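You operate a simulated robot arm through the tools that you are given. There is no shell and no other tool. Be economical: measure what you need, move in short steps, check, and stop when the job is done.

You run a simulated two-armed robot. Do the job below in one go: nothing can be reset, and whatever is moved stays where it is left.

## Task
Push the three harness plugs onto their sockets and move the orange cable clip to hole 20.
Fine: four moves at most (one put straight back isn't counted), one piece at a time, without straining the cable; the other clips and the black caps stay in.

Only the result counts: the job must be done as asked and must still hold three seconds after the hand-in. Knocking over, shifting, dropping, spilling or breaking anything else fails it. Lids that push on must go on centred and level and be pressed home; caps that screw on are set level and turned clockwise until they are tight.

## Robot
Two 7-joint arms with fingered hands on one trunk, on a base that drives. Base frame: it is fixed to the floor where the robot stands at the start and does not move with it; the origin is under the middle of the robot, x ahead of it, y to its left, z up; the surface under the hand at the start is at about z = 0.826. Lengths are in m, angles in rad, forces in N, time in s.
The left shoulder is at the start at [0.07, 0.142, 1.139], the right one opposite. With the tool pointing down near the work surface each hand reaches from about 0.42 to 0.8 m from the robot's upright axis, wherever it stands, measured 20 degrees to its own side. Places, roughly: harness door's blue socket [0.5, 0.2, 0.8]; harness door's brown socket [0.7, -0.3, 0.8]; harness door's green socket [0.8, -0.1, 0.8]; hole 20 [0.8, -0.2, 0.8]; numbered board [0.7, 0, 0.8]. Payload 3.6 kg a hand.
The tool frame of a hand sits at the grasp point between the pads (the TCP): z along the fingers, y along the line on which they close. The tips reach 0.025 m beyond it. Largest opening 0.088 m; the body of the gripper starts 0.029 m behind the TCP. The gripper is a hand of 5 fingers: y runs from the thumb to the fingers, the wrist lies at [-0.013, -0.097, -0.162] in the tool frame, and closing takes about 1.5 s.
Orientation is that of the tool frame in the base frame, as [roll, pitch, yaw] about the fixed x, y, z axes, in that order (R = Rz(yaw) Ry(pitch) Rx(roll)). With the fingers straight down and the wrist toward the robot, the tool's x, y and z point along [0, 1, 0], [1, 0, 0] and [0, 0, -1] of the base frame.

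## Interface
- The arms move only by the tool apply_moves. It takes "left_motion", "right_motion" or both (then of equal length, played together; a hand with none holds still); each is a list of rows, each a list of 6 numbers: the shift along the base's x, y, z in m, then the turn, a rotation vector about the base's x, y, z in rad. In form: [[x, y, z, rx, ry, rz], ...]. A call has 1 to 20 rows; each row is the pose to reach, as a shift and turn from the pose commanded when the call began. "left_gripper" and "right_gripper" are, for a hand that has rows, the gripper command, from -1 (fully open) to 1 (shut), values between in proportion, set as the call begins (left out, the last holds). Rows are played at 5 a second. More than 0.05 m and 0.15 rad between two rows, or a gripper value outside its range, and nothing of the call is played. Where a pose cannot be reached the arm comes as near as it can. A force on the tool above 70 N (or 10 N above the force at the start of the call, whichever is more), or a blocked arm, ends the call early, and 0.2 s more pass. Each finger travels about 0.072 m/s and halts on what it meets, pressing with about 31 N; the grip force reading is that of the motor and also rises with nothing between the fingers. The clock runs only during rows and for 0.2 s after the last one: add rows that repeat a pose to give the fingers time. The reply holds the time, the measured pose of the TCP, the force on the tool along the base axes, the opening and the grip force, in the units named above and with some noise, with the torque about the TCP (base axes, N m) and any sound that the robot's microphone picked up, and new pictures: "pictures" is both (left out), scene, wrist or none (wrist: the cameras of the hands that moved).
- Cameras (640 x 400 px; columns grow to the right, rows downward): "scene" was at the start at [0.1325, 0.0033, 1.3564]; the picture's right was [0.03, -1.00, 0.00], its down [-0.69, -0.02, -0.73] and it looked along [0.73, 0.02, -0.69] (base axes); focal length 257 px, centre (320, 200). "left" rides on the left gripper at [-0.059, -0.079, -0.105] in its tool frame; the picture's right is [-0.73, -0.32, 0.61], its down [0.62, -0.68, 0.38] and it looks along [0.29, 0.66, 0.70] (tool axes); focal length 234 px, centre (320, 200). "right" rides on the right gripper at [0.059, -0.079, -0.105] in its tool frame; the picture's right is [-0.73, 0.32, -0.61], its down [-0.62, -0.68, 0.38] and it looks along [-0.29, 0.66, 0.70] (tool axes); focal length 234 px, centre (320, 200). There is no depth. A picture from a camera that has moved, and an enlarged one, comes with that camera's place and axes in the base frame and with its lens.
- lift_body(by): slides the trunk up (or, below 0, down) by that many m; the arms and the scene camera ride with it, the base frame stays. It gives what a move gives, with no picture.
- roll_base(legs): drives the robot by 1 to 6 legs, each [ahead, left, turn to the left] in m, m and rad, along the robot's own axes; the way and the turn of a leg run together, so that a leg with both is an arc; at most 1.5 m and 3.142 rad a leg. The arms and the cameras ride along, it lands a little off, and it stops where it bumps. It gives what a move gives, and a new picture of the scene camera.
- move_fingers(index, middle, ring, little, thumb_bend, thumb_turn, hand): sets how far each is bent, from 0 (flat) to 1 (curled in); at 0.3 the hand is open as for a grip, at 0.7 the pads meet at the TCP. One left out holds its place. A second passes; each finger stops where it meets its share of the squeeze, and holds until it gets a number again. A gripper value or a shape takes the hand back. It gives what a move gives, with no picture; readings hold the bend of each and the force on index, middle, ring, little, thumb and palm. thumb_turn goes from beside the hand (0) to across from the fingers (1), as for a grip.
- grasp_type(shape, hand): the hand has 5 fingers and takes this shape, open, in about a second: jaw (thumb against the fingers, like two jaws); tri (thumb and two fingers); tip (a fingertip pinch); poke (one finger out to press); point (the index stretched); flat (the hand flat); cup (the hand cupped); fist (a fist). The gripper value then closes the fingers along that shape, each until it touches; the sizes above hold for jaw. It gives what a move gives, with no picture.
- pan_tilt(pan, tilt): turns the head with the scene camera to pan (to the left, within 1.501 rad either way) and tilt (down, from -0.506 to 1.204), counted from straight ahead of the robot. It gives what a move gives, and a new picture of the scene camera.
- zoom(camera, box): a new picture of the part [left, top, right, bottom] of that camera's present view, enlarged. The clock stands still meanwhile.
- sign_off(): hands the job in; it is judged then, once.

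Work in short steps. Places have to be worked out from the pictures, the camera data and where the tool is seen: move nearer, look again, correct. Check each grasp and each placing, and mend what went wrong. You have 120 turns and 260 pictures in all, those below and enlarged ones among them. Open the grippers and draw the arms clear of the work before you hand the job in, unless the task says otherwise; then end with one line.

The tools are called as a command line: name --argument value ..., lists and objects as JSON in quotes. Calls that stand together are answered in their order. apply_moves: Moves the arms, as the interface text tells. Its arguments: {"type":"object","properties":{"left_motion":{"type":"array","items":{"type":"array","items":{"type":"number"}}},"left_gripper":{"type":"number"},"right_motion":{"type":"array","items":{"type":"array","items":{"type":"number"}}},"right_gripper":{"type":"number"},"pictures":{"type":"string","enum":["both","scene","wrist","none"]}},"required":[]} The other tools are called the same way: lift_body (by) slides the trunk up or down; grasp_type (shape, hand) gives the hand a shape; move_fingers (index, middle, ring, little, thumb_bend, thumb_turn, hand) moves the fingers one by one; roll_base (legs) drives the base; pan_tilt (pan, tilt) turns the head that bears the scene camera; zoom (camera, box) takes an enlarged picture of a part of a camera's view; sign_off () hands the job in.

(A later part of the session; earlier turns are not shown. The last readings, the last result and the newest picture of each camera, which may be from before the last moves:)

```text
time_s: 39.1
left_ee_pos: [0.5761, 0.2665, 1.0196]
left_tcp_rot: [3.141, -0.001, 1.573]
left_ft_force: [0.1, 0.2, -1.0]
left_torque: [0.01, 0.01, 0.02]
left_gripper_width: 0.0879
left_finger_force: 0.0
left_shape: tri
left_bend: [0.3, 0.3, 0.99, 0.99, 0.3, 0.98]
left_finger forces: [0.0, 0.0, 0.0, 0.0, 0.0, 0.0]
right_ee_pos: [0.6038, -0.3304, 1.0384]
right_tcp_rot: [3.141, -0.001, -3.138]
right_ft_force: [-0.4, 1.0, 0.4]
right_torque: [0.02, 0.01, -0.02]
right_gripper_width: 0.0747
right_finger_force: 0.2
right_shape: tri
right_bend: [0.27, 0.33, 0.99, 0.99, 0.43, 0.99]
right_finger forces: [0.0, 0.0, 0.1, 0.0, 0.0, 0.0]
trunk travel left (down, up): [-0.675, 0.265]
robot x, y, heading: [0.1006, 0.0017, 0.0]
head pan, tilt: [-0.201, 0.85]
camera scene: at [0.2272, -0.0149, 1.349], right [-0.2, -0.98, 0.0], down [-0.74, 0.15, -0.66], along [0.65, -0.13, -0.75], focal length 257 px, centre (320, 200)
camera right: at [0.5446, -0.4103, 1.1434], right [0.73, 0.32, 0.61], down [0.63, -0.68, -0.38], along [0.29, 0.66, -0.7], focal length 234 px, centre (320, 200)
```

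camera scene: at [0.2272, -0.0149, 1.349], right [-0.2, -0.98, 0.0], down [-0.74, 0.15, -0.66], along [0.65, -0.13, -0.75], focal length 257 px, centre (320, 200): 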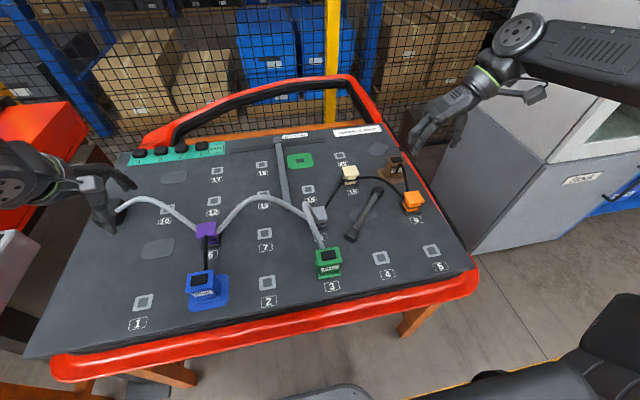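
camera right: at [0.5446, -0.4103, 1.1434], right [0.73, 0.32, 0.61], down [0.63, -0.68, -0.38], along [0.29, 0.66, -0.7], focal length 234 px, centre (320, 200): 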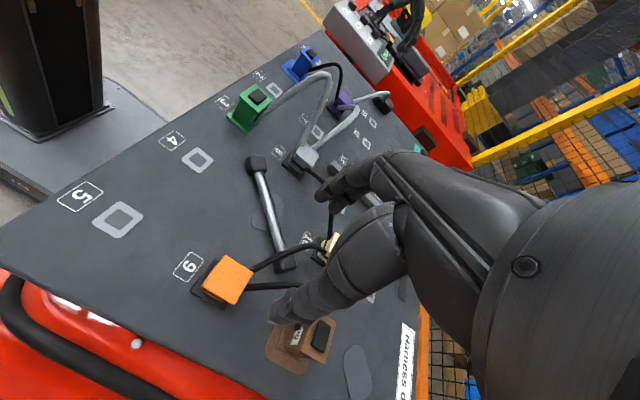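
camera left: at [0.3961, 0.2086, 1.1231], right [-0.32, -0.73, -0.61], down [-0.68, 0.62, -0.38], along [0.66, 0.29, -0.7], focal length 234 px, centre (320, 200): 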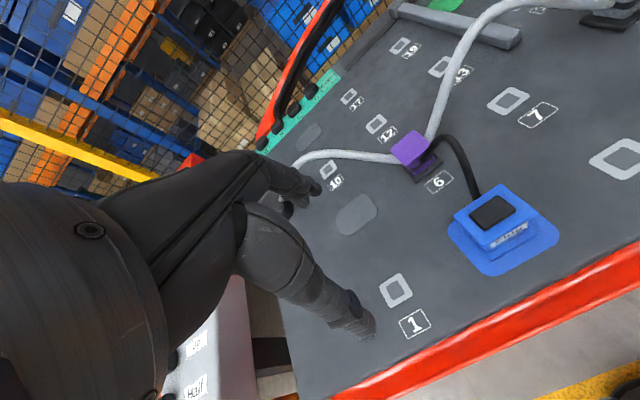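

The orientation is reachable, and this view also shows my own base beside the table. I zoom there to judge the driving clearance, and test-reach over hole 20.

zoom --camera "right" --box '[0, 0, 320, 250]'

apply_moves --right_motion '[[0.04, 0.02, 0, 0, 0, 0], [0.08, 0.04, 0, 0, 0, 0], [0.12, 0.06, 0, 0, 0, 0], [0.16, 0.08, 0, 0, 0, 0], [0.2, 0.1, -0.02, 0, 0, 0], [0.241, 0.124, -0.04, 0, 0, 0], [0.241, 0.124, -0.06, 0, 0, 0], [0.241, 0.124, -0.06, 0, 0, 0]]'

```text
1.60 times, centred on (160, 125) of right
camera zoom: at [0.5446, -0.4103, 1.1434], right [0.73, 0.32, 0.61], down [0.63, -0.68, -0.38], along [0.29, 0.66, -0.7], focal length 375 px, centre (576, 320)
```

zoom: 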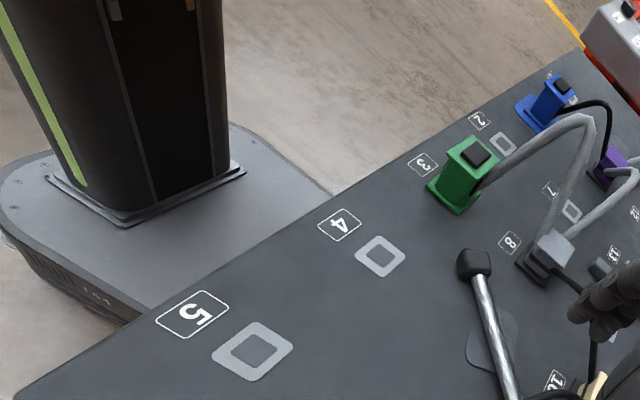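

```text
refused: row 6 steps farther than a row can; nothing moved
```

The base plate slides between the table legs (at y ≈ ±0.5), so there's room ahead. I repeat the test reach with smaller rows.

apply_moves --right_motion '[[0.035, 0.02, 0, 0, 0, 0], [0.07, 0.04, 0, 0, 0, 0], [0.105, 0.06, 0, 0, 0, 0], [0.14, 0.08, -0.01, 0, 0, 0], [0.175, 0.1, -0.02, 0, 0, 0], [0.21, 0.12, -0.03, 0, 0, 0], [0.241, 0.124, -0.05, 0, 0, 0], [0.241, 0.124, -0.06, 0, 0, 0], [0.241, 0.124, -0.06, 0, 0, 0]]'

```text
time_s: 41.1
left_ee_pos: [0.577, 0.2666, 1.0202]
left_tcp_rot: [-3.14, -0.001, 1.571]
left_ft_force: [-1.2, 0.5, -0.8]
left_torque: [-0.02, 0.04, 0.0]
left_gripper_width: 0.0877
left_finger_force: 0.1
left_shape: tri
left_bend: [0.3, 0.3, 0.99, 0.99, 0.3, 0.98]
left_finger forces: [0.0, 0.1, 0.0, 0.1, 0.0, 0.0]
right_ee_pos: [0.7043, -0.2569, 1.0467]
right_tcp_rot: [3.141, 0.003, -3.141]
right_ft_force: [0.1, 0.2, 0.2]
right_torque: [-0.02, 0.01, 0.0]
right_gripper_width: 0.0747
right_finger_force: 0.1
right_shape: tri
right_bend: [0.27, 0.33, 0.99, 0.99, 0.43, 0.99]
right_finger forces: [0.0, 0.0, 0.0, 0.0, 0.1, 0.1]
right hand out of reach, approached as far as the arm can: row 3, 4, 5, 6, 7, 8, 9
trunk travel left (down, up): [-0.675, 0.265]
robot x, y, heading: [0.1024, -0.0012, 0.001]
head pan, tilt: [-0.201, 0.85]
camera scene: at [0.2276, -0.0147, 1.3489], right [-0.2, -0.98, 0.0], down [-0.74, 0.15, -0.66], along [0.65, -0.13, -0.75], focal length 257 px, centre (320, 200)
camera right: at [0.6456, -0.3367, 1.1523], right [0.73, 0.32, 0.61], down [0.62, -0.68, -0.38], along [0.29, 0.66, -0.7], focal length 234 px, centre (320, 200)
```

scene: 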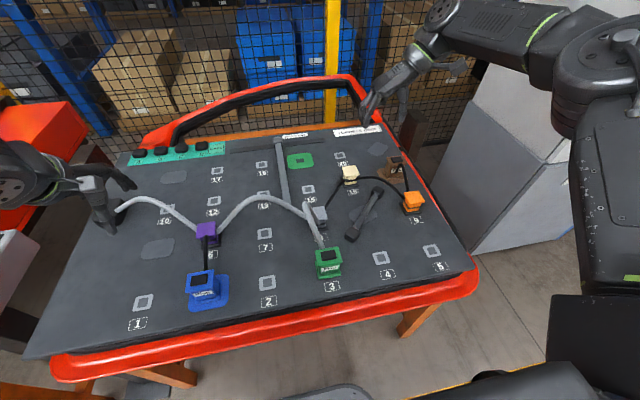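
right: 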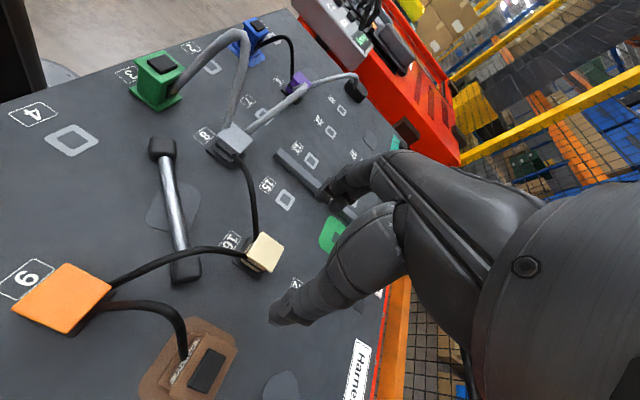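

With the wrist turned +90° the reach ends at x≈0.70, so I'd have to drive anyway; the −90° orientation (palm left) is the more natural. I bring the hand back, rotating toward default, and raise the left hand out of the way.

apply_moves --right_motion '[[-0.03, -0.015, 0.015, 0, 0, -0.14], [-0.06, -0.03, 0.03, 0, 0, -0.28], [-0.09, -0.045, 0.045, 0, 0, -0.42], [-0.12, -0.06, 0.06, 0, 0, -0.56], [-0.15, -0.075, 0.07, 0, 0, -0.7], [-0.18, -0.09, 0.08, 0, 0, -0.84], [-0.2, -0.1, 0.08, 0, 0, -0.98], [-0.2, -0.1, 0.08, 0, 0, -1.12], [-0.2, -0.1, 0.08, 0, 0, -1.26], [-0.2, -0.1, 0.08, 0, 0, -1.4], [-0.2, -0.1, 0.08, 0, 0, -1.54], [-0.2, -0.1, 0.08, 0, 0, -1.571]]' --left_motion '[[-0.01, 0.0, 0.02, 0, 0, 0], [-0.02, 0.0, 0.04, 0, 0, 0], [-0.03, 0.0, 0.06, 0, 0, 0], [-0.05, 0.0, 0.08, 0, 0, 0], [-0.07, 0.0, 0.1, 0, 0, 0], [-0.09, 0.0, 0.12, 0, 0, 0], [-0.1, 0.0, 0.12, 0, 0, 0], [-0.1, 0.0, 0.12, 0, 0, 0], [-0.1, 0.0, 0.12, 0, 0, 0], [-0.1, 0.0, 0.12, 0, 0, 0], [-0.1, 0.0, 0.12, 0, 0, 0], [-0.1, 0.0, 0.12, 0, 0, 0]]' --pictures "none"

apply_moves --right_motion '[[0, 0, 0, 0, 0, -0.143], [0, 0, 0, 0, 0, -0.286], [0, 0, 0, 0, 0, -0.429], [0, 0, 0, 0, 0, -0.571], [0, 0, 0, 0, 0, -0.714], [0, 0, 0, 0, 0, -0.857], [0, 0, 0, 0, 0, -1.0], [0, 0, 0, 0, 0, -1.143], [0, 0, 0, 0, 0, -1.286], [0, 0, 0, 0, 0, -1.429], [0, 0, 0, 0, 0, -1.571], [0, 0, 0, 0, 0, -1.571]]'

```text
time_s: 43.7
left_ee_pos: [0.4771, 0.2654, 1.1386]
left_tcp_rot: [-3.142, 0.0, 1.572]
left_ft_force: [-0.1, -0.8, -0.5]
left_torque: [0.02, 0.01, -0.01]
left_gripper_width: 0.0878
left_finger_force: 0.0
left_shape: tri
left_bend: [0.3, 0.3, 0.99, 0.99, 0.3, 0.98]
left_finger forces: [0.0, 0.0, 0.0, 0.0, 0.1, 0.0]
right_ee_pos: [0.499, -0.3409, 1.1331]
right_tcp_rot: [3.136, -0.004, 1.941]
right_ft_force: [0.1, 0.0, -0.7]
right_torque: [0.0, 0.0, 0.0]
right_gripper_width: 0.0747
right_finger_force: 0.0
right_shape: tri
right_bend: [0.27, 0.33, 0.99, 0.99, 0.43, 0.99]
right_finger forces: [0.1, 0.0, 0.0, 0.0, 0.1, 0.1]
right hand out of reach, approached as far as the arm can: row 7, 8, 9, 10, 11, 12
trunk travel left (down, up): [-0.675, 0.265]
robot x, y, heading: [0.1001, -0.0033, -0.001]
head pan, tilt: [-0.201, 0.85]
```

```text
time_s: 46.3
left_ee_pos: [0.4797, 0.2653, 1.1385]
left_tcp_rot: [-3.14, 0.001, 1.573]
left_ft_force: [-0.3, -0.1, 0.1]
left_torque: [0.01, 0.06, 0.03]
left_gripper_width: 0.0877
left_finger_force: 0.0
left_shape: tri
left_bend: [0.3, 0.3, 0.99, 0.99, 0.3, 0.98]
left_finger forces: [0.0, 0.1, 0.1, 0.0, 0.0, 0.0]
right_ee_pos: [0.4454, -0.443, 0.9885]
right_tcp_rot: [3.131, -0.238, 0.671]
right_ft_force: [-0.6, 0.2, -0.2]
right_torque: [0.03, -0.03, 0.04]
right_gripper_width: 0.0748
right_finger_force: 0.1
right_shape: tri
right_bend: [0.27, 0.33, 0.99, 0.99, 0.43, 0.99]
right_finger forces: [0.1, 0.0, 0.0, 0.0, 0.1, 0.0]
right hand out of reach, approached as far as the arm can: row 1, 2, 3, 4, 5, 6, 7, 8, 9, 10, 11, 12
trunk travel left (down, up): [-0.675, 0.265]
robot x, y, heading: [0.0999, 0.002, 0.0]
head pan, tilt: [-0.201, 0.85]
camera scene: at [0.231, -0.0146, 1.3486], right [-0.2, -0.98, 0.0], down [-0.74, 0.15, -0.66], along [0.64, -0.13, -0.75], focal length 257 px, centre (320, 200)
camera right: at [0.4212, -0.3608, 1.1031], right [-0.47, -0.78, 0.42], down [-0.82, 0.21, -0.53], along [0.32, -0.59, -0.74], focal length 234 px, centre (320, 200)
```

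scene: 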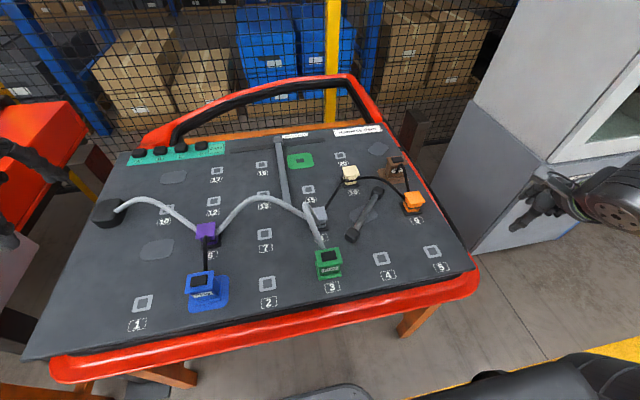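
right: 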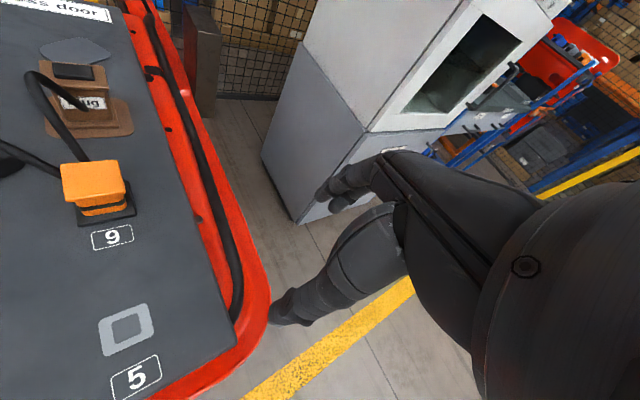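

The −90° pose is beyond the joint limits, so I abandon sideways grips; the earlier plugs showed the default grip copes fine with cables leaving near the thumb. I bring the hand back up to default orientation above the orange clip.

apply_moves --right_motion '[[0, 0, 0.03, 0, 0, 0.1], [0.02, 0.01, 0.05, 0, 0, 0.2], [0.05, 0.03, 0.05, 0, 0, 0.3], [0.08, 0.05, 0.05, 0, 0, 0.43], [0.11, 0.07, 0.05, 0, 0, 0.56], [0.14, 0.09, 0.05, 0, 0, 0.69], [0.16, 0.11, 0.05, 0, 0, 0.8], [0.16, 0.11, 0.05, 0, 0, 0.9], [0.16, 0.11, 0.05, 0, 0, 0.9]]'

```text
time_s: 48.3
left_ee_pos: [0.476, 0.2647, 1.1388]
left_tcp_rot: [3.141, 0.0, 1.571]
left_ft_force: [-0.3, 1.2, 0.9]
left_torque: [-0.06, -0.01, 0.03]
left_gripper_width: 0.0877
left_finger_force: 0.1
left_shape: tri
left_bend: [0.3, 0.3, 0.99, 0.99, 0.3, 0.98]
left_finger forces: [0.0, 0.0, 0.1, 0.1, 0.0, 0.0]
right_ee_pos: [0.6021, -0.3304, 1.0416]
right_tcp_rot: [3.129, -0.24, 1.57]
right_ft_force: [0.9, -0.2, -0.6]
right_torque: [0.06, 0.01, 0.02]
right_gripper_width: 0.0748
right_finger_force: 0.0
right_shape: tri
right_bend: [0.27, 0.33, 0.99, 0.99, 0.43, 0.99]
right_finger forces: [0.0, 0.0, 0.0, 0.1, 0.0, 0.1]
trunk travel left (down, up): [-0.675, 0.265]
robot x, y, heading: [0.1047, 0.0001, -0.002]
head pan, tilt: [-0.201, 0.85]
camera scene: at [0.2276, -0.0146, 1.3489], right [-0.2, -0.98, 0.0], down [-0.74, 0.15, -0.66], along [0.65, -0.13, -0.75], focal length 257 px, centre (320, 200)
camera right: at [0.5229, -0.2985, 1.1566], right [0.32, -0.85, 0.42], down [-0.68, -0.51, -0.53], along [0.67, -0.12, -0.74], focal length 234 px, centre (320, 200)
```

scene: 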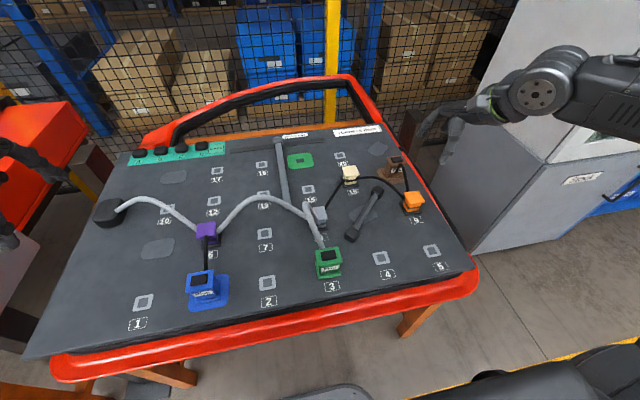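
right: 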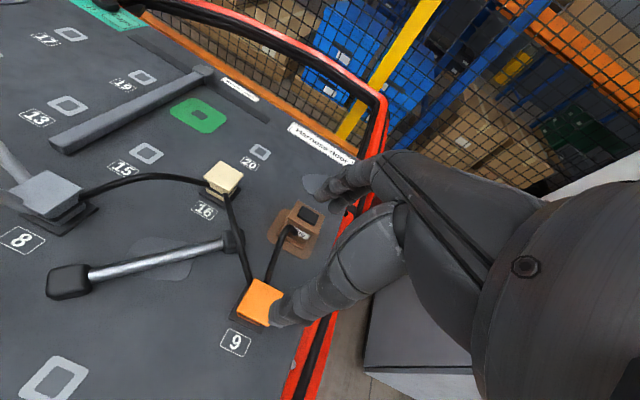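

I level the tool (pitch back 0.24 rad) and lower to just above the orange clip at (0.603, −0.333).

apply_moves --right_motion '[[0, 0, 0, -0.12, 0.006, 0], [0, 0, 0, -0.24, 0.012, 0], [0.001, -0.002, -0.04, -0.24, 0.012, 0], [0.001, -0.002, -0.08, -0.24, 0.012, 0], [0.001, -0.002, -0.12, -0.24, 0.012, 0], [0.001, -0.002, -0.135, -0.24, 0.012, 0], [0.001, -0.002, -0.135, -0.24, 0.012, 0]]' --pictures "none"

zoom --camera "right" --box '[160, 120, 440, 340]'

zoom --camera "scene" --box '[360, 140, 450, 230]'

```text
time_s: 49.9
left_ee_pos: [0.476, 0.2656, 1.1396]
left_tcp_rot: [3.141, -0.001, 1.573]
left_ft_force: [0.0, -0.4, -0.1]
left_torque: [0.0, 0.02, 0.07]
left_gripper_width: 0.0876
left_finger_force: 0.1
left_shape: tri
left_bend: [0.3, 0.3, 0.99, 0.99, 0.3, 0.98]
left_finger forces: [0.1, 0.0, 0.0, 0.1, 0.0, 0.1]
right_ee_pos: [0.6063, -0.3296, 0.9084]
right_tcp_rot: [3.141, 0.001, 1.571]
right_ft_force: [-0.4, -0.4, -0.4]
right_torque: [-0.01, -0.01, 0.03]
right_gripper_width: 0.0747
right_finger_force: 0.0
right_shape: tri
right_bend: [0.27, 0.33, 0.99, 0.99, 0.43, 0.99]
right_finger forces: [0.1, 0.0, 0.0, 0.0, 0.0, 0.0]
trunk travel left (down, up): [-0.675, 0.265]
robot x, y, heading: [0.1012, 0.0, -0.0]
head pan, tilt: [-0.201, 0.85]
```

```text
1.82 times, centred on (300, 230) of right
camera zoom: at [0.5269, -0.2716, 1.0126], right [0.32, -0.73, 0.61], down [-0.68, -0.62, -0.38], along [0.66, -0.29, -0.7], focal length 426 px, centre (356, 146)
```

zoom: 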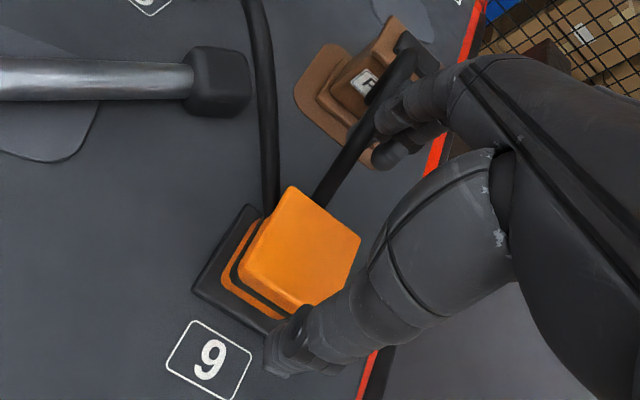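

```text
4.44 times, centred on (405, 185) of scene
camera zoom: at [0.2274, -0.0144, 1.3489], right [-0.2, -0.98, 0.0], down [-0.74, 0.15, -0.66], along [0.65, -0.13, -0.75], focal length 1144 px, centre (-58, 267)
```

zoom: 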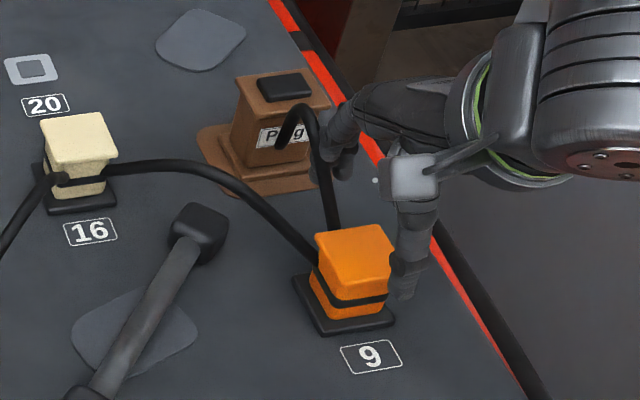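

Orange sits right under the TCP (2 mm nearer). I lower to z ≈ 0.878 and close on its top block.

apply_moves --right_motion '[[-0.002, -0.002, -0.015, 0, 0, 0], [-0.002, -0.002, -0.03, 0, 0, 0], [-0.002, -0.002, -0.03, 0, 0, 0]]' --pictures "none"

apply_moves --right_motion '[[0, 0, 0, 0, 0, 0], [0, 0, 0, 0, 0, 0], [0, 0, 0, 0, 0, 0], [0, 0, 0, 0, 0, 0], [0, 0, 0, 0, 0, 0], [0, 0, 0, 0, 0, 0], [0, 0, 0, 0, 0, 0]]' --right_gripper 1 --pictures "none"

zoom --camera "right" --box '[160, 120, 440, 340]'

zoom --camera "scene" --box '[360, 140, 450, 230]'

```text
time_s: 50.7
left_ee_pos: [0.4763, 0.265, 1.14]
left_tcp_rot: [-3.141, 0.0, 1.572]
left_ft_force: [-0.8, -0.4, 0.1]
left_torque: [0.0, 0.01, 0.0]
left_gripper_width: 0.0877
left_finger_force: 0.0
left_shape: tri
left_bend: [0.3, 0.3, 0.99, 0.99, 0.3, 0.98]
left_finger forces: [0.0, 0.1, 0.0, 0.1, 0.0, 0.0]
right_ee_pos: [0.602, -0.3328, 0.877]
right_tcp_rot: [3.141, -0.002, 1.572]
right_ft_force: [0.4, 0.7, 0.2]
right_torque: [-0.02, 0.02, 0.03]
right_gripper_width: 0.0749
right_finger_force: 0.0
right_shape: tri
right_bend: [0.27, 0.33, 0.99, 0.99, 0.43, 0.99]
right_finger forces: [0.0, 0.0, 0.1, 0.1, 0.0, 0.1]
trunk travel left (down, up): [-0.675, 0.265]
robot x, y, heading: [0.1051, -0.0022, 0.008]
head pan, tilt: [-0.201, 0.85]
```

```text
time_s: 52.3
left_ee_pos: [0.476, 0.2639, 1.1399]
left_tcp_rot: [3.141, 0.0, 1.574]
left_ft_force: [0.4, 0.8, 0.3]
left_torque: [0.01, 0.0, -0.03]
left_gripper_width: 0.0878
left_finger_force: 0.0
left_shape: tri
left_bend: [0.3, 0.3, 0.99, 0.99, 0.3, 0.98]
left_finger forces: [0.0, 0.0, 0.0, 0.1, 0.1, 0.0]
right_ee_pos: [0.6018, -0.3334, 0.8771]
right_tcp_rot: [3.141, -0.001, 1.571]
right_ft_force: [-1.1, 1.5, -3.5]
right_torque: [0.01, -0.07, 0.01]
right_gripper_width: 0.0294
right_finger_force: 30.7
right_shape: tri
right_bend: [0.74, 0.53, 1.0, 1.0, 0.74, 1.0]
right_finger forces: [14.1, 13.8, 0.0, 0.1, 29.1, 0.1]
trunk travel left (down, up): [-0.675, 0.265]
robot x, y, heading: [0.1001, -0.0054, -0.008]
head pan, tilt: [-0.201, 0.85]
```

```text
1.82 times, centred on (300, 230) of right
camera zoom: at [0.5237, -0.2749, 0.9827], right [0.32, -0.73, 0.61], down [-0.68, -0.62, -0.38], along [0.66, -0.29, -0.7], focal length 426 px, centre (356, 146)
```

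zoom: 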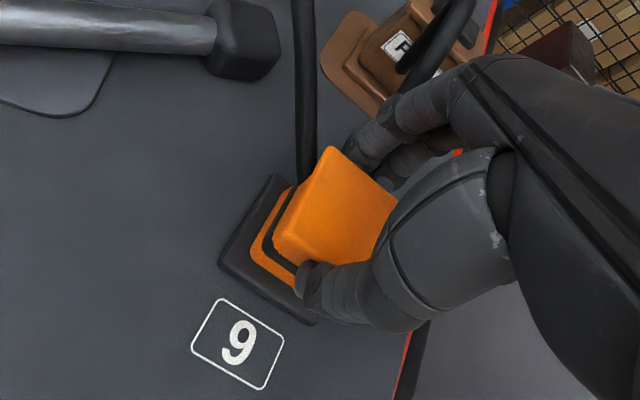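

```text
4.44 times, centred on (405, 185) of scene
camera zoom: at [0.228, -0.015, 1.3489], right [-0.2, -0.98, 0.0], down [-0.74, 0.15, -0.66], along [0.65, -0.13, -0.75], focal length 1144 px, centre (-58, 267)
```

zoom: 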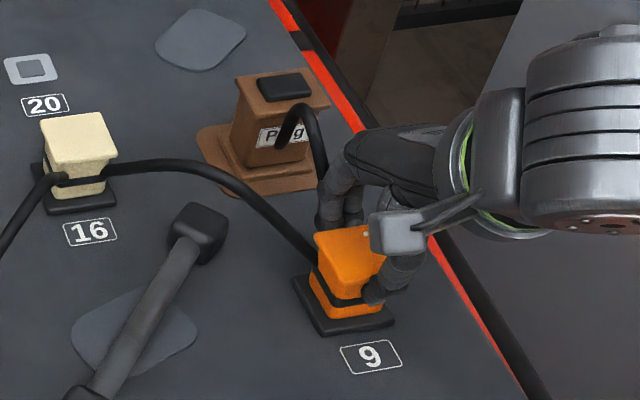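

Firm grip with low side forces. I lift the orange clip slowly 4 cm and check.

apply_moves --right_motion '[[0, 0, 0.004, 0, 0, 0], [0, 0, 0.008, 0, 0, 0], [0, 0, 0.014, 0, 0, 0], [0, 0, 0.025, 0, 0, 0], [0, 0, 0.04, 0, 0, 0], [0, 0, 0.04, 0, 0, 0]]' --pictures "wrist"

zoom --camera "scene" --box '[350, 130, 450, 230]'

```text
time_s: 53.7
left_ee_pos: [0.4762, 0.2651, 1.1395]
left_tcp_rot: [-3.141, -0.002, 1.574]
left_ft_force: [-0.5, -0.2, 0.2]
left_torque: [-0.01, 0.02, -0.02]
left_gripper_width: 0.0879
left_finger_force: 0.0
left_shape: tri
left_bend: [0.3, 0.3, 0.99, 0.99, 0.3, 0.98]
left_finger forces: [0.0, 0.0, 0.1, 0.1, 0.0, 0.0]
right_ee_pos: [0.6036, -0.3342, 0.9185]
right_tcp_rot: [-3.14, -0.003, 1.569]
right_ft_force: [0.6, 0.3, 0.0]
right_torque: [-0.01, -0.02, 0.0]
right_gripper_width: 0.0293
right_finger_force: 31.3
right_shape: tri
right_bend: [0.74, 0.53, 1.0, 1.0, 0.74, 1.0]
right_finger forces: [15.1, 14.4, 0.1, 0.1, 29.8, 0.0]
trunk travel left (down, up): [-0.675, 0.265]
robot x, y, heading: [0.102, -0.0036, -0.002]
head pan, tilt: [-0.201, 0.85]
camera right: at [0.5242, -0.2762, 1.0238], right [0.32, -0.73, 0.61], down [-0.68, -0.62, -0.38], along [0.66, -0.29, -0.7], focal length 234 px, centre (320, 200)
```

right: 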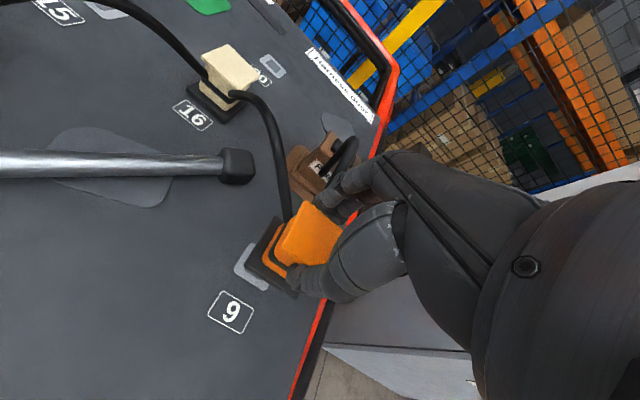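

```text
4.00 times, centred on (400, 180) of scene
camera zoom: at [0.2278, -0.0149, 1.3489], right [-0.2, -0.98, 0.0], down [-0.74, 0.15, -0.66], along [0.65, -0.13, -0.75], focal length 1029 px, centre (0, 280)
```

zoom: 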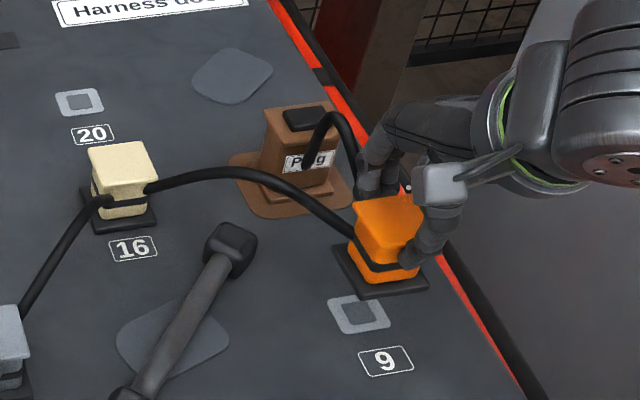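

The clip, with its base plate, is out. Hole 20 is (0.247, 0.1245) away from hole 9 by the same camera; I carry it there at a safe height between the cream clip and the brown plug.

apply_moves --right_motion '[[0, 0.005, 0.03, 0, 0, 0], [0.01, 0.015, 0.06, 0, 0, 0], [0.045, 0.03, 0.065, 0, 0, 0], [0.08, 0.045, 0.065, 0, 0, 0], [0.115, 0.06, 0.065, 0, 0, 0], [0.15, 0.075, 0.065, 0, 0, 0], [0.185, 0.092, 0.065, 0, 0, 0], [0.22, 0.11, 0.06, 0, 0, 0], [0.247, 0.1245, 0.04, 0, 0, 0], [0.247, 0.1245, 0.03, 0, 0, 0], [0.247, 0.1245, 0.03, 0, 0, 0]]'

zoom --camera "scene" --box '[300, 110, 420, 230]'

zoom --camera "right" --box '[160, 140, 400, 340]'

```text
time_s: 56.1
left_ee_pos: [0.4773, 0.2657, 1.1386]
left_tcp_rot: [3.141, 0.001, 1.573]
left_ft_force: [1.1, -0.1, 0.3]
left_torque: [0.0, -0.01, -0.01]
left_gripper_width: 0.0873
left_finger_force: 0.1
left_shape: tri
left_bend: [0.3, 0.3, 0.99, 0.99, 0.3, 0.98]
left_finger forces: [0.0, 0.1, 0.0, 0.0, 0.0, 0.1]
right_ee_pos: [0.78, -0.2409, 0.9784]
right_tcp_rot: [3.14, -0.002, 1.573]
right_ft_force: [0.7, -0.4, -0.9]
right_torque: [-0.01, 0.04, -0.03]
right_gripper_width: 0.029
right_finger_force: 31.4
right_shape: tri
right_bend: [0.74, 0.54, 1.0, 1.0, 0.74, 1.0]
right_finger forces: [14.8, 14.2, 0.0, 0.1, 29.1, 0.0]
right hand out of reach, approached as far as the arm can: row 7, 8, 9, 10, 11
trunk travel left (down, up): [-0.675, 0.265]
robot x, y, heading: [0.1012, 0.0012, 0.001]
head pan, tilt: [-0.201, 0.85]
camera scene: at [0.2274, -0.0146, 1.3489], right [-0.2, -0.98, 0.0], down [-0.74, 0.15, -0.66], along [0.65, -0.13, -0.75], focal length 257 px, centre (320, 200)
camera right: at [0.7005, -0.1837, 1.0822], right [0.32, -0.73, 0.61], down [-0.68, -0.62, -0.38], along [0.66, -0.29, -0.7], focal length 234 px, centre (320, 200)
```

scene: 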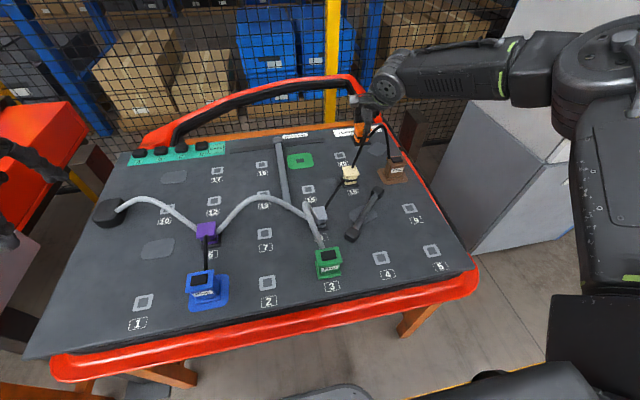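
right: 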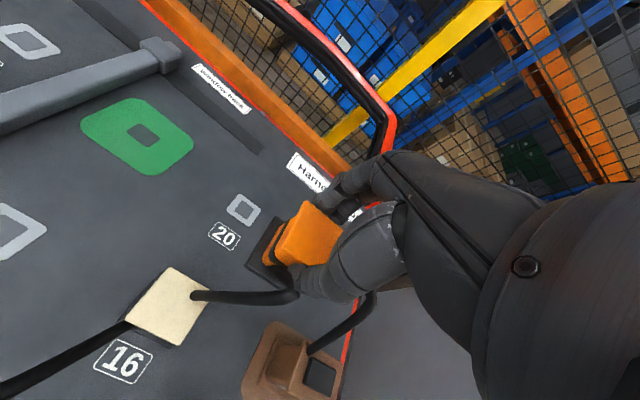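

```text
3.33 times, centred on (360, 170) of scene
camera zoom: at [0.2274, -0.0146, 1.3489], right [-0.2, -0.98, 0.0], down [-0.74, 0.15, -0.66], along [0.65, -0.13, -0.75], focal length 858 px, centre (187, 300)
```

zoom: 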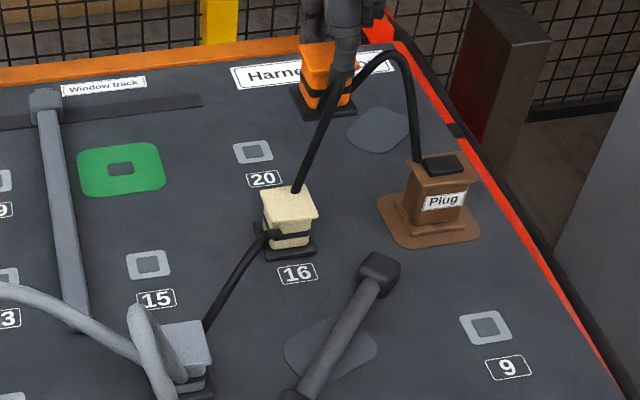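

```text
2.00 times, centred on (280, 240) of right
camera zoom: at [0.7005, -0.1837, 1.0822], right [0.32, -0.73, 0.61], down [-0.68, -0.62, -0.38], along [0.66, -0.29, -0.7], focal length 468 px, centre (400, 120)
```

zoom: 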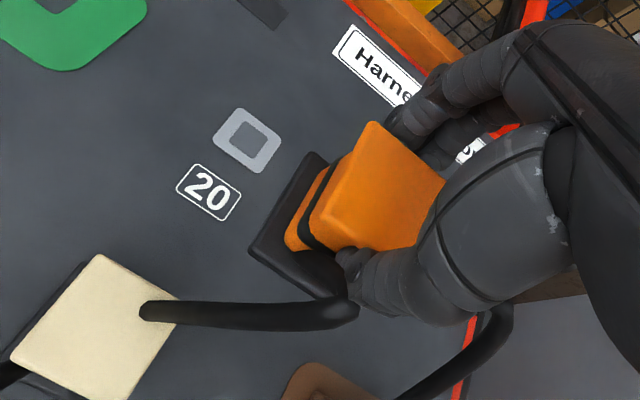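

Reach ends at x ≈ 0.78 here, so I pull the clip back 6 cm and drive another 0.10 m ahead (base plate slides under the table between the legs).

apply_moves --right_motion '[[-0.03, -0.005, 0.0, 0, 0, 0], [-0.06, -0.01, 0.0, 0, 0, 0], [-0.06, -0.01, 0.0, 0, 0, 0]]' --pictures "none"

roll_base --legs '[[0.1, 0, 0]]'

```text
time_s: 56.9
left_ee_pos: [0.4785, 0.2652, 1.1397]
left_tcp_rot: [-3.14, 0.001, 1.574]
left_ft_force: [-0.5, 0.1, -0.5]
left_torque: [-0.01, 0.02, 0.03]
left_gripper_width: 0.0876
left_finger_force: 0.2
left_shape: tri
left_bend: [0.3, 0.3, 0.99, 0.99, 0.3, 0.98]
left_finger forces: [0.0, 0.0, 0.1, 0.0, 0.0, 0.0]
right_ee_pos: [0.7182, -0.2513, 0.977]
right_tcp_rot: [3.141, -0.002, 1.571]
right_ft_force: [-0.8, -1.1, -0.5]
right_torque: [0.01, 0.01, -0.03]
right_gripper_width: 0.0293
right_finger_force: 31.2
right_shape: tri
right_bend: [0.74, 0.54, 1.0, 1.0, 0.74, 1.0]
right_finger forces: [14.4, 14.2, 0.0, 0.1, 29.0, 0.1]
trunk travel left (down, up): [-0.675, 0.265]
robot x, y, heading: [0.098, 0.0007, -0.0]
head pan, tilt: [-0.201, 0.85]
```

```text
time_s: 58.0
left_ee_pos: [0.5756, 0.2641, 1.1383]
left_tcp_rot: [3.141, 0.0, 1.57]
left_ft_force: [-0.3, -0.1, -0.9]
left_torque: [0.04, 0.02, 0.01]
left_gripper_width: 0.0875
left_finger_force: 0.1
left_shape: tri
left_bend: [0.3, 0.3, 0.99, 0.99, 0.3, 0.98]
left_finger forces: [0.1, 0.0, 0.1, 0.0, 0.0, 0.0]
right_ee_pos: [0.8177, -0.2521, 0.9772]
right_tcp_rot: [3.141, -0.001, 1.569]
right_ft_force: [-0.5, 0.8, -0.9]
right_torque: [0.01, 0.0, 0.02]
right_gripper_width: 0.0294
right_finger_force: 30.8
right_shape: tri
right_bend: [0.74, 0.54, 1.0, 1.0, 0.74, 1.0]
right_finger forces: [14.6, 14.0, 0.1, 0.0, 28.9, 0.0]
trunk travel left (down, up): [-0.675, 0.265]
robot x, y, heading: [0.2033, -0.0019, 0.004]
head pan, tilt: [-0.201, 0.85]
camera scene: at [0.3272, -0.0148, 1.349], right [-0.2, -0.98, 0.0], down [-0.74, 0.15, -0.66], along [0.65, -0.13, -0.75], focal length 257 px, centre (320, 200)
```

scene: 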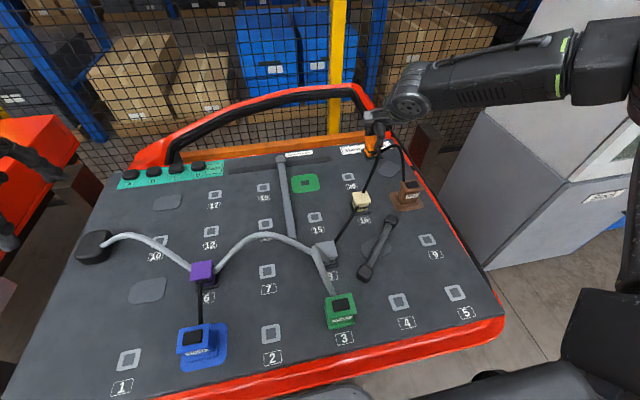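

Drive went through without a bump. Now I bring the clip over hole 20 at about 4 cm above seat height.

apply_moves --right_motion '[[0.01, 0.015, 0, 0, 0, 0], [0.02, 0.03, -0.01, 0, 0, 0], [0.031, 0.0435, -0.025, 0, 0, 0], [0.031, 0.0435, -0.05, 0, 0, 0], [0.031, 0.0435, -0.06, 0, 0, 0], [0.031, 0.0435, -0.06, 0, 0, 0]]' --pictures "none"

zoom --camera "scene" --box '[310, 120, 430, 240]'

zoom --camera "right" --box '[160, 140, 400, 340]'

```text
time_s: 59.4
left_ee_pos: [0.5775, 0.2646, 1.14]
left_tcp_rot: [3.141, 0.0, 1.572]
left_ft_force: [0.2, -0.6, -0.3]
left_torque: [0.01, 0.0, 0.0]
left_gripper_width: 0.0876
left_finger_force: 0.0
left_shape: tri
left_bend: [0.3, 0.3, 0.99, 0.99, 0.3, 0.98]
left_finger forces: [0.0, 0.0, 0.0, 0.0, 0.0, 0.0]
right_ee_pos: [0.8396, -0.2131, 0.9233]
right_tcp_rot: [-3.141, -0.002, 1.571]
right_ft_force: [-0.1, 0.0, -1.4]
right_torque: [-0.02, 0.0, 0.02]
right_gripper_width: 0.0292
right_finger_force: 31.3
right_shape: tri
right_bend: [0.74, 0.54, 1.0, 1.0, 0.74, 1.0]
right_finger forces: [14.6, 14.1, 0.0, 0.0, 28.9, 0.1]
right hand out of reach, approached as far as the arm can: row 4, 5, 6
trunk travel left (down, up): [-0.675, 0.265]
robot x, y, heading: [0.2008, -0.0013, -0.0]
head pan, tilt: [-0.201, 0.85]
```

```text
3.33 times, centred on (370, 180) of scene
camera zoom: at [0.3276, -0.0149, 1.3489], right [-0.2, -0.98, 0.0], down [-0.74, 0.15, -0.66], along [0.65, -0.13, -0.75], focal length 858 px, centre (153, 267)
```

zoom: 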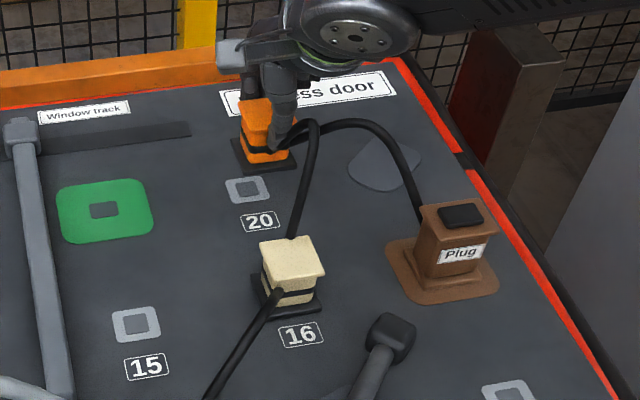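

```text
2.00 times, centred on (280, 240) of right
camera zoom: at [0.7602, -0.1556, 1.0289], right [0.32, -0.73, 0.61], down [-0.68, -0.62, -0.38], along [0.66, -0.29, -0.7], focal length 468 px, centre (400, 120)
```

zoom: 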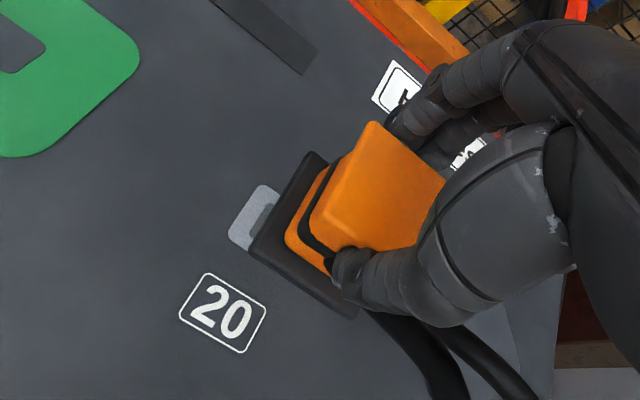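

Still about 1 cm short in reach directly ahead; more to my right side the arm reaches farther (as with brown). I raise the clip, offset it right, then shift the base a little ahead and left.

apply_moves --right_motion '[[-0.01, -0.01, 0.025, 0, 0, 0], [-0.02, -0.035, 0.045, 0, 0, 0], [-0.035, -0.06, 0.05, 0, 0, 0], [-0.035, -0.08, 0.05, 0, 0, 0], [-0.035, -0.08, 0.05, 0, 0, 0]]' --pictures "none"

roll_base --legs '[[0.03, 0.08, 0]]'

```text
time_s: 60.6
left_ee_pos: [0.5765, 0.2653, 1.1402]
left_tcp_rot: [-3.141, 0.001, 1.572]
left_ft_force: [-0.4, -0.3, 0.6]
left_torque: [-0.01, 0.01, 0.03]
left_gripper_width: 0.0876
left_finger_force: 0.0
left_shape: tri
left_bend: [0.3, 0.3, 0.99, 0.99, 0.3, 0.98]
left_finger forces: [0.0, 0.0, 0.0, 0.0, 0.1, 0.0]
right_ee_pos: [0.8048, -0.2952, 0.9743]
right_tcp_rot: [3.141, -0.001, 1.569]
right_ft_force: [-0.4, -0.3, -0.7]
right_torque: [-0.02, -0.02, -0.02]
right_gripper_width: 0.029
right_finger_force: 31.1
right_shape: tri
right_bend: [0.74, 0.54, 1.0, 1.0, 0.74, 1.0]
right_finger forces: [14.5, 14.0, 0.0, 0.0, 28.7, 0.1]
trunk travel left (down, up): [-0.675, 0.265]
robot x, y, heading: [0.1996, -0.0, -0.0]
head pan, tilt: [-0.201, 0.85]
```

```text
time_s: 61.7
left_ee_pos: [0.6061, 0.3428, 1.1388]
left_tcp_rot: [-3.141, 0.0, 1.567]
left_ft_force: [-0.2, 0.6, -0.5]
left_torque: [0.0, 0.0, 0.01]
left_gripper_width: 0.0875
left_finger_force: 0.1
left_shape: tri
left_bend: [0.3, 0.3, 0.99, 0.99, 0.3, 0.98]
left_finger forces: [0.1, 0.1, 0.0, 0.0, 0.0, 0.0]
right_ee_pos: [0.8337, -0.2164, 0.9745]
right_tcp_rot: [-3.14, -0.002, 1.568]
right_ft_force: [0.4, -0.8, -1.1]
right_torque: [-0.01, -0.01, -0.02]
right_gripper_width: 0.0292
right_finger_force: 31.6
right_shape: tri
right_bend: [0.74, 0.54, 1.0, 1.0, 0.74, 1.0]
right_finger forces: [14.5, 14.0, 0.0, 0.1, 28.6, 0.0]
trunk travel left (down, up): [-0.675, 0.265]
robot x, y, heading: [0.232, 0.0776, -0.001]
head pan, tilt: [-0.201, 0.85]
camera scene: at [0.3566, 0.0643, 1.3489], right [-0.2, -0.98, 0.0], down [-0.74, 0.15, -0.66], along [0.65, -0.13, -0.75], focal length 257 px, centre (320, 200)
```

scene: 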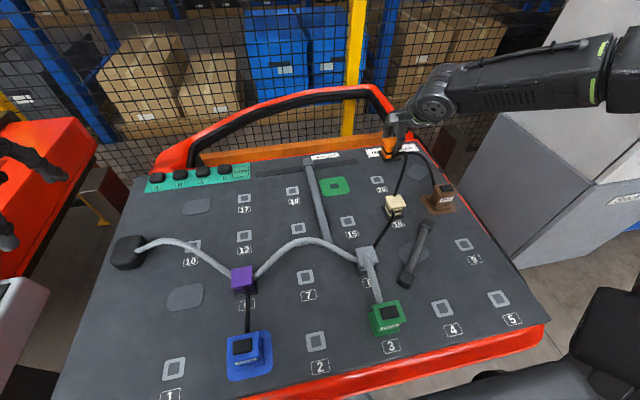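

Now the clip is at (0.834, −0.216). I move over hole 20 and lower to ~3.5 cm above seat.

apply_moves --right_motion '[[0.008, 0.004, -0.02, 0, 0, 0], [0.015, 0.008, -0.04, 0, 0, 0], [0.015, 0.008, -0.06, 0, 0, 0], [0.015, 0.008, -0.06, 0, 0, 0]]' --pictures "none"

zoom --camera "scene" --box '[330, 130, 450, 250]'

zoom --camera "right" --box '[160, 140, 400, 340]'

```text
time_s: 62.7
left_ee_pos: [0.6056, 0.3431, 1.1398]
left_tcp_rot: [3.142, 0.001, 1.568]
left_ft_force: [-0.4, 0.0, 0.2]
left_torque: [0.01, -0.03, 0.02]
left_gripper_width: 0.0878
left_finger_force: 0.0
left_shape: tri
left_bend: [0.3, 0.3, 0.99, 0.99, 0.3, 0.98]
left_finger forces: [0.1, 0.0, 0.1, 0.1, 0.0, 0.0]
right_ee_pos: [0.8488, -0.2084, 0.9156]
right_tcp_rot: [-3.142, -0.002, 1.568]
right_ft_force: [0.0, -0.9, -0.7]
right_torque: [0.0, -0.02, 0.01]
right_gripper_width: 0.0292
right_finger_force: 30.7
right_shape: tri
right_bend: [0.74, 0.54, 1.0, 1.0, 0.74, 1.0]
right_finger forces: [14.5, 14.0, 0.0, 0.1, 28.5, 0.0]
trunk travel left (down, up): [-0.675, 0.265]
robot x, y, heading: [0.229, 0.077, -0.002]
head pan, tilt: [-0.201, 0.85]
```

```text
3.33 times, centred on (390, 190) of scene
camera zoom: at [0.3564, 0.0643, 1.3489], right [-0.2, -0.98, 0.0], down [-0.74, 0.15, -0.66], along [0.65, -0.13, -0.75], focal length 858 px, centre (87, 233)
```

zoom: 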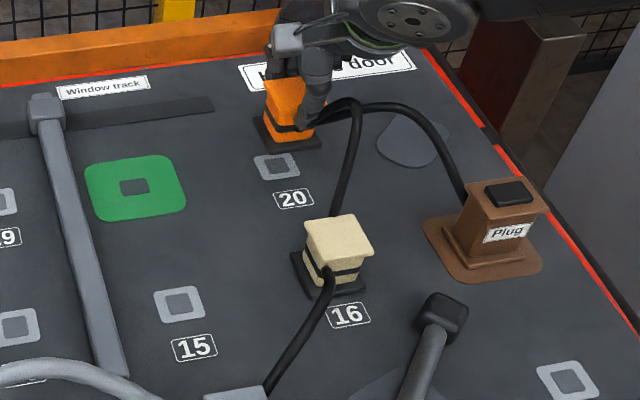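

```text
2.00 times, centred on (280, 240) of right
camera zoom: at [0.7696, -0.1499, 1.0194], right [0.32, -0.73, 0.61], down [-0.68, -0.62, -0.38], along [0.66, -0.29, -0.7], focal length 468 px, centre (400, 120)
```

zoom: 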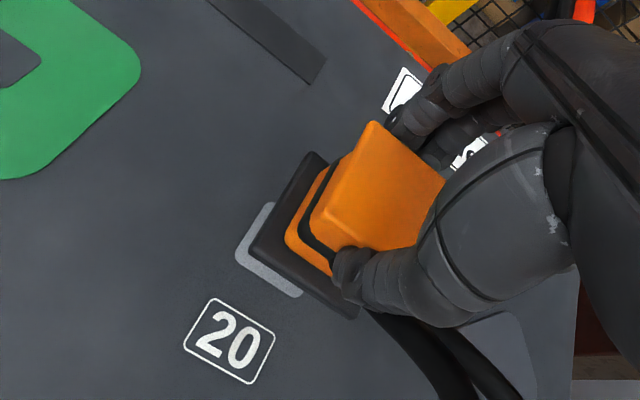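

Hole 20 measures (0.8455, −0.205) in both cameras. I lower to about 1 cm above seat with a small correction and look again.

apply_moves --right_motion '[[-0.001, 0.001, -0.01, 0, 0, 0], [-0.001, 0.001, -0.02, 0, 0, 0], [-0.001, 0.001, -0.028, 0, 0, 0], [-0.001, 0.001, -0.028, 0, 0, 0]]' --pictures "none"

zoom --camera "scene" --box '[350, 150, 430, 220]'

zoom --camera "right" --box '[200, 160, 360, 300]'

```text
time_s: 63.7
left_ee_pos: [0.6056, 0.343, 1.1387]
left_tcp_rot: [-3.14, -0.001, 1.569]
left_ft_force: [0.5, -0.5, -0.6]
left_torque: [0.0, 0.0, 0.04]
left_gripper_width: 0.0877
left_finger_force: 0.1
left_shape: tri
left_bend: [0.3, 0.3, 0.99, 0.99, 0.3, 0.98]
left_finger forces: [0.1, 0.0, 0.0, 0.1, 0.1, 0.0]
right_ee_pos: [0.847, -0.2067, 0.8876]
right_tcp_rot: [-3.141, -0.003, 1.567]
right_ft_force: [0.3, -0.2, -1.3]
right_torque: [-0.01, 0.01, -0.01]
right_gripper_width: 0.0291
right_finger_force: 31.0
right_shape: tri
right_bend: [0.74, 0.54, 1.0, 1.0, 0.74, 1.0]
right_finger forces: [14.4, 14.0, 0.0, 0.1, 28.6, 0.0]
trunk travel left (down, up): [-0.675, 0.265]
robot x, y, heading: [0.2294, 0.0827, 0.0]
head pan, tilt: [-0.201, 0.85]
```

```text
5.71 times, centred on (390, 185) of scene
camera zoom: at [0.3565, 0.0646, 1.3489], right [-0.2, -0.98, 0.0], down [-0.74, 0.15, -0.66], along [0.65, -0.13, -0.75], focal length 1470 px, centre (-80, 286)
```

zoom: 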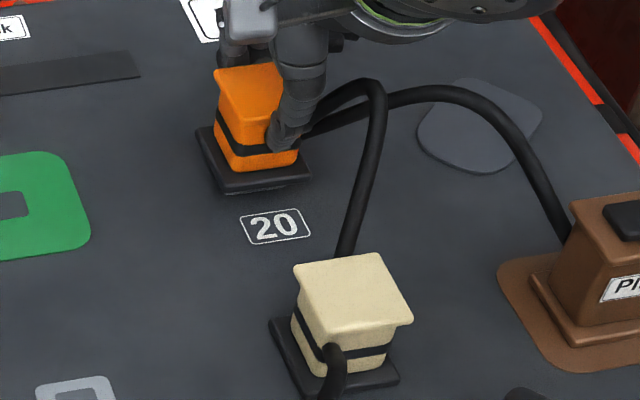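

```text
2.86 times, centred on (280, 230) of right
camera zoom: at [0.7686, -0.1489, 0.9926], right [0.32, -0.73, 0.61], down [-0.68, -0.62, -0.38], along [0.66, -0.29, -0.7], focal length 669 px, centre (434, 114)
```

zoom: 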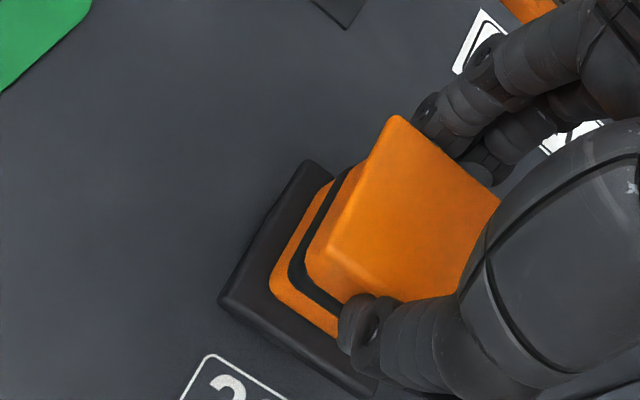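

The plate lines up with hole 20 and its label as the cream one does with 16. I press it down.

apply_moves --right_motion '[[0, 0, -0.004, 0, 0, 0], [0, 0, -0.008, 0, 0, 0], [0, 0, -0.011, 0, 0, 0], [0, 0, -0.015, 0, 0, 0], [0, 0, -0.017, 0, 0, 0]]' --pictures "none"

zoom --camera "scene" --box '[350, 150, 430, 220]'

zoom --camera "right" --box '[200, 160, 360, 300]'

```text
time_s: 64.9
left_ee_pos: [0.6037, 0.3457, 1.1408]
left_tcp_rot: [3.141, 0.002, 1.571]
left_ft_force: [0.4, 0.2, -0.1]
left_torque: [-0.02, 0.0, 0.01]
left_gripper_width: 0.088
left_finger_force: 0.0
left_shape: tri
left_bend: [0.3, 0.3, 0.99, 0.99, 0.3, 0.98]
left_finger forces: [0.0, 0.0, 0.0, 0.0, 0.0, 0.0]
right_ee_pos: [0.8478, -0.2068, 0.8754]
right_tcp_rot: [3.136, 0.0, 1.567]
right_ft_force: [9.4, -3.3, 27.3]
right_torque: [-0.06, -0.44, -0.03]
right_gripper_width: 0.0312
right_finger_force: 30.9
right_shape: tri
right_bend: [0.74, 0.52, 1.0, 1.0, 0.76, 1.0]
right_finger forces: [18.7, 19.3, 0.1, 0.0, 28.4, 0.1]
trunk travel left (down, up): [-0.675, 0.265]
robot x, y, heading: [0.2303, 0.0795, -0.002]
head pan, tilt: [-0.201, 0.85]
```

```text
5.71 times, centred on (390, 185) of scene
camera zoom: at [0.3535, 0.0666, 1.3497], right [-0.2, -0.98, 0.0], down [-0.73, 0.15, -0.66], along [0.65, -0.13, -0.75], focal length 1470 px, centre (-80, 286)
```

zoom: 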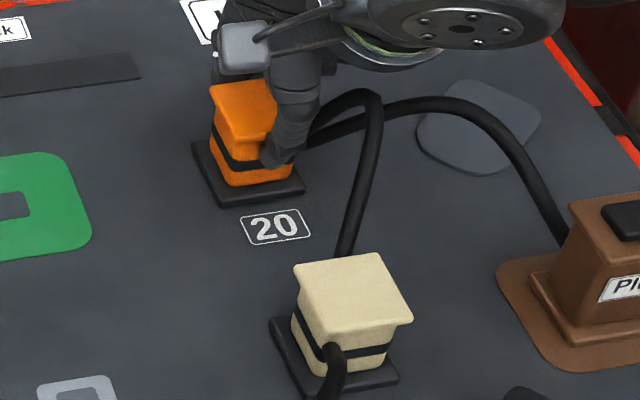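

```text
2.86 times, centred on (280, 230) of right
camera zoom: at [0.7673, -0.1479, 0.9793], right [0.32, -0.73, 0.61], down [-0.68, -0.62, -0.39], along [0.66, -0.29, -0.69], focal length 669 px, centre (434, 114)
```

zoom: 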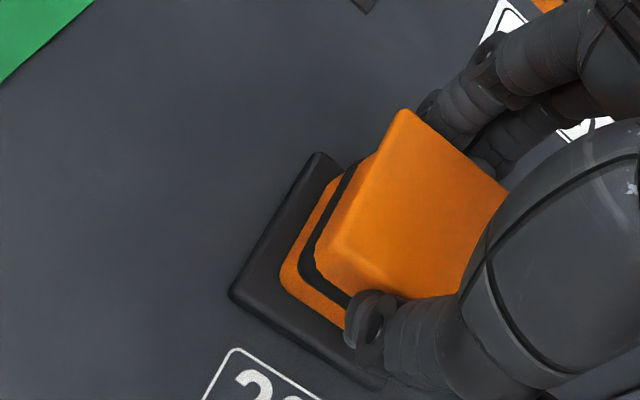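

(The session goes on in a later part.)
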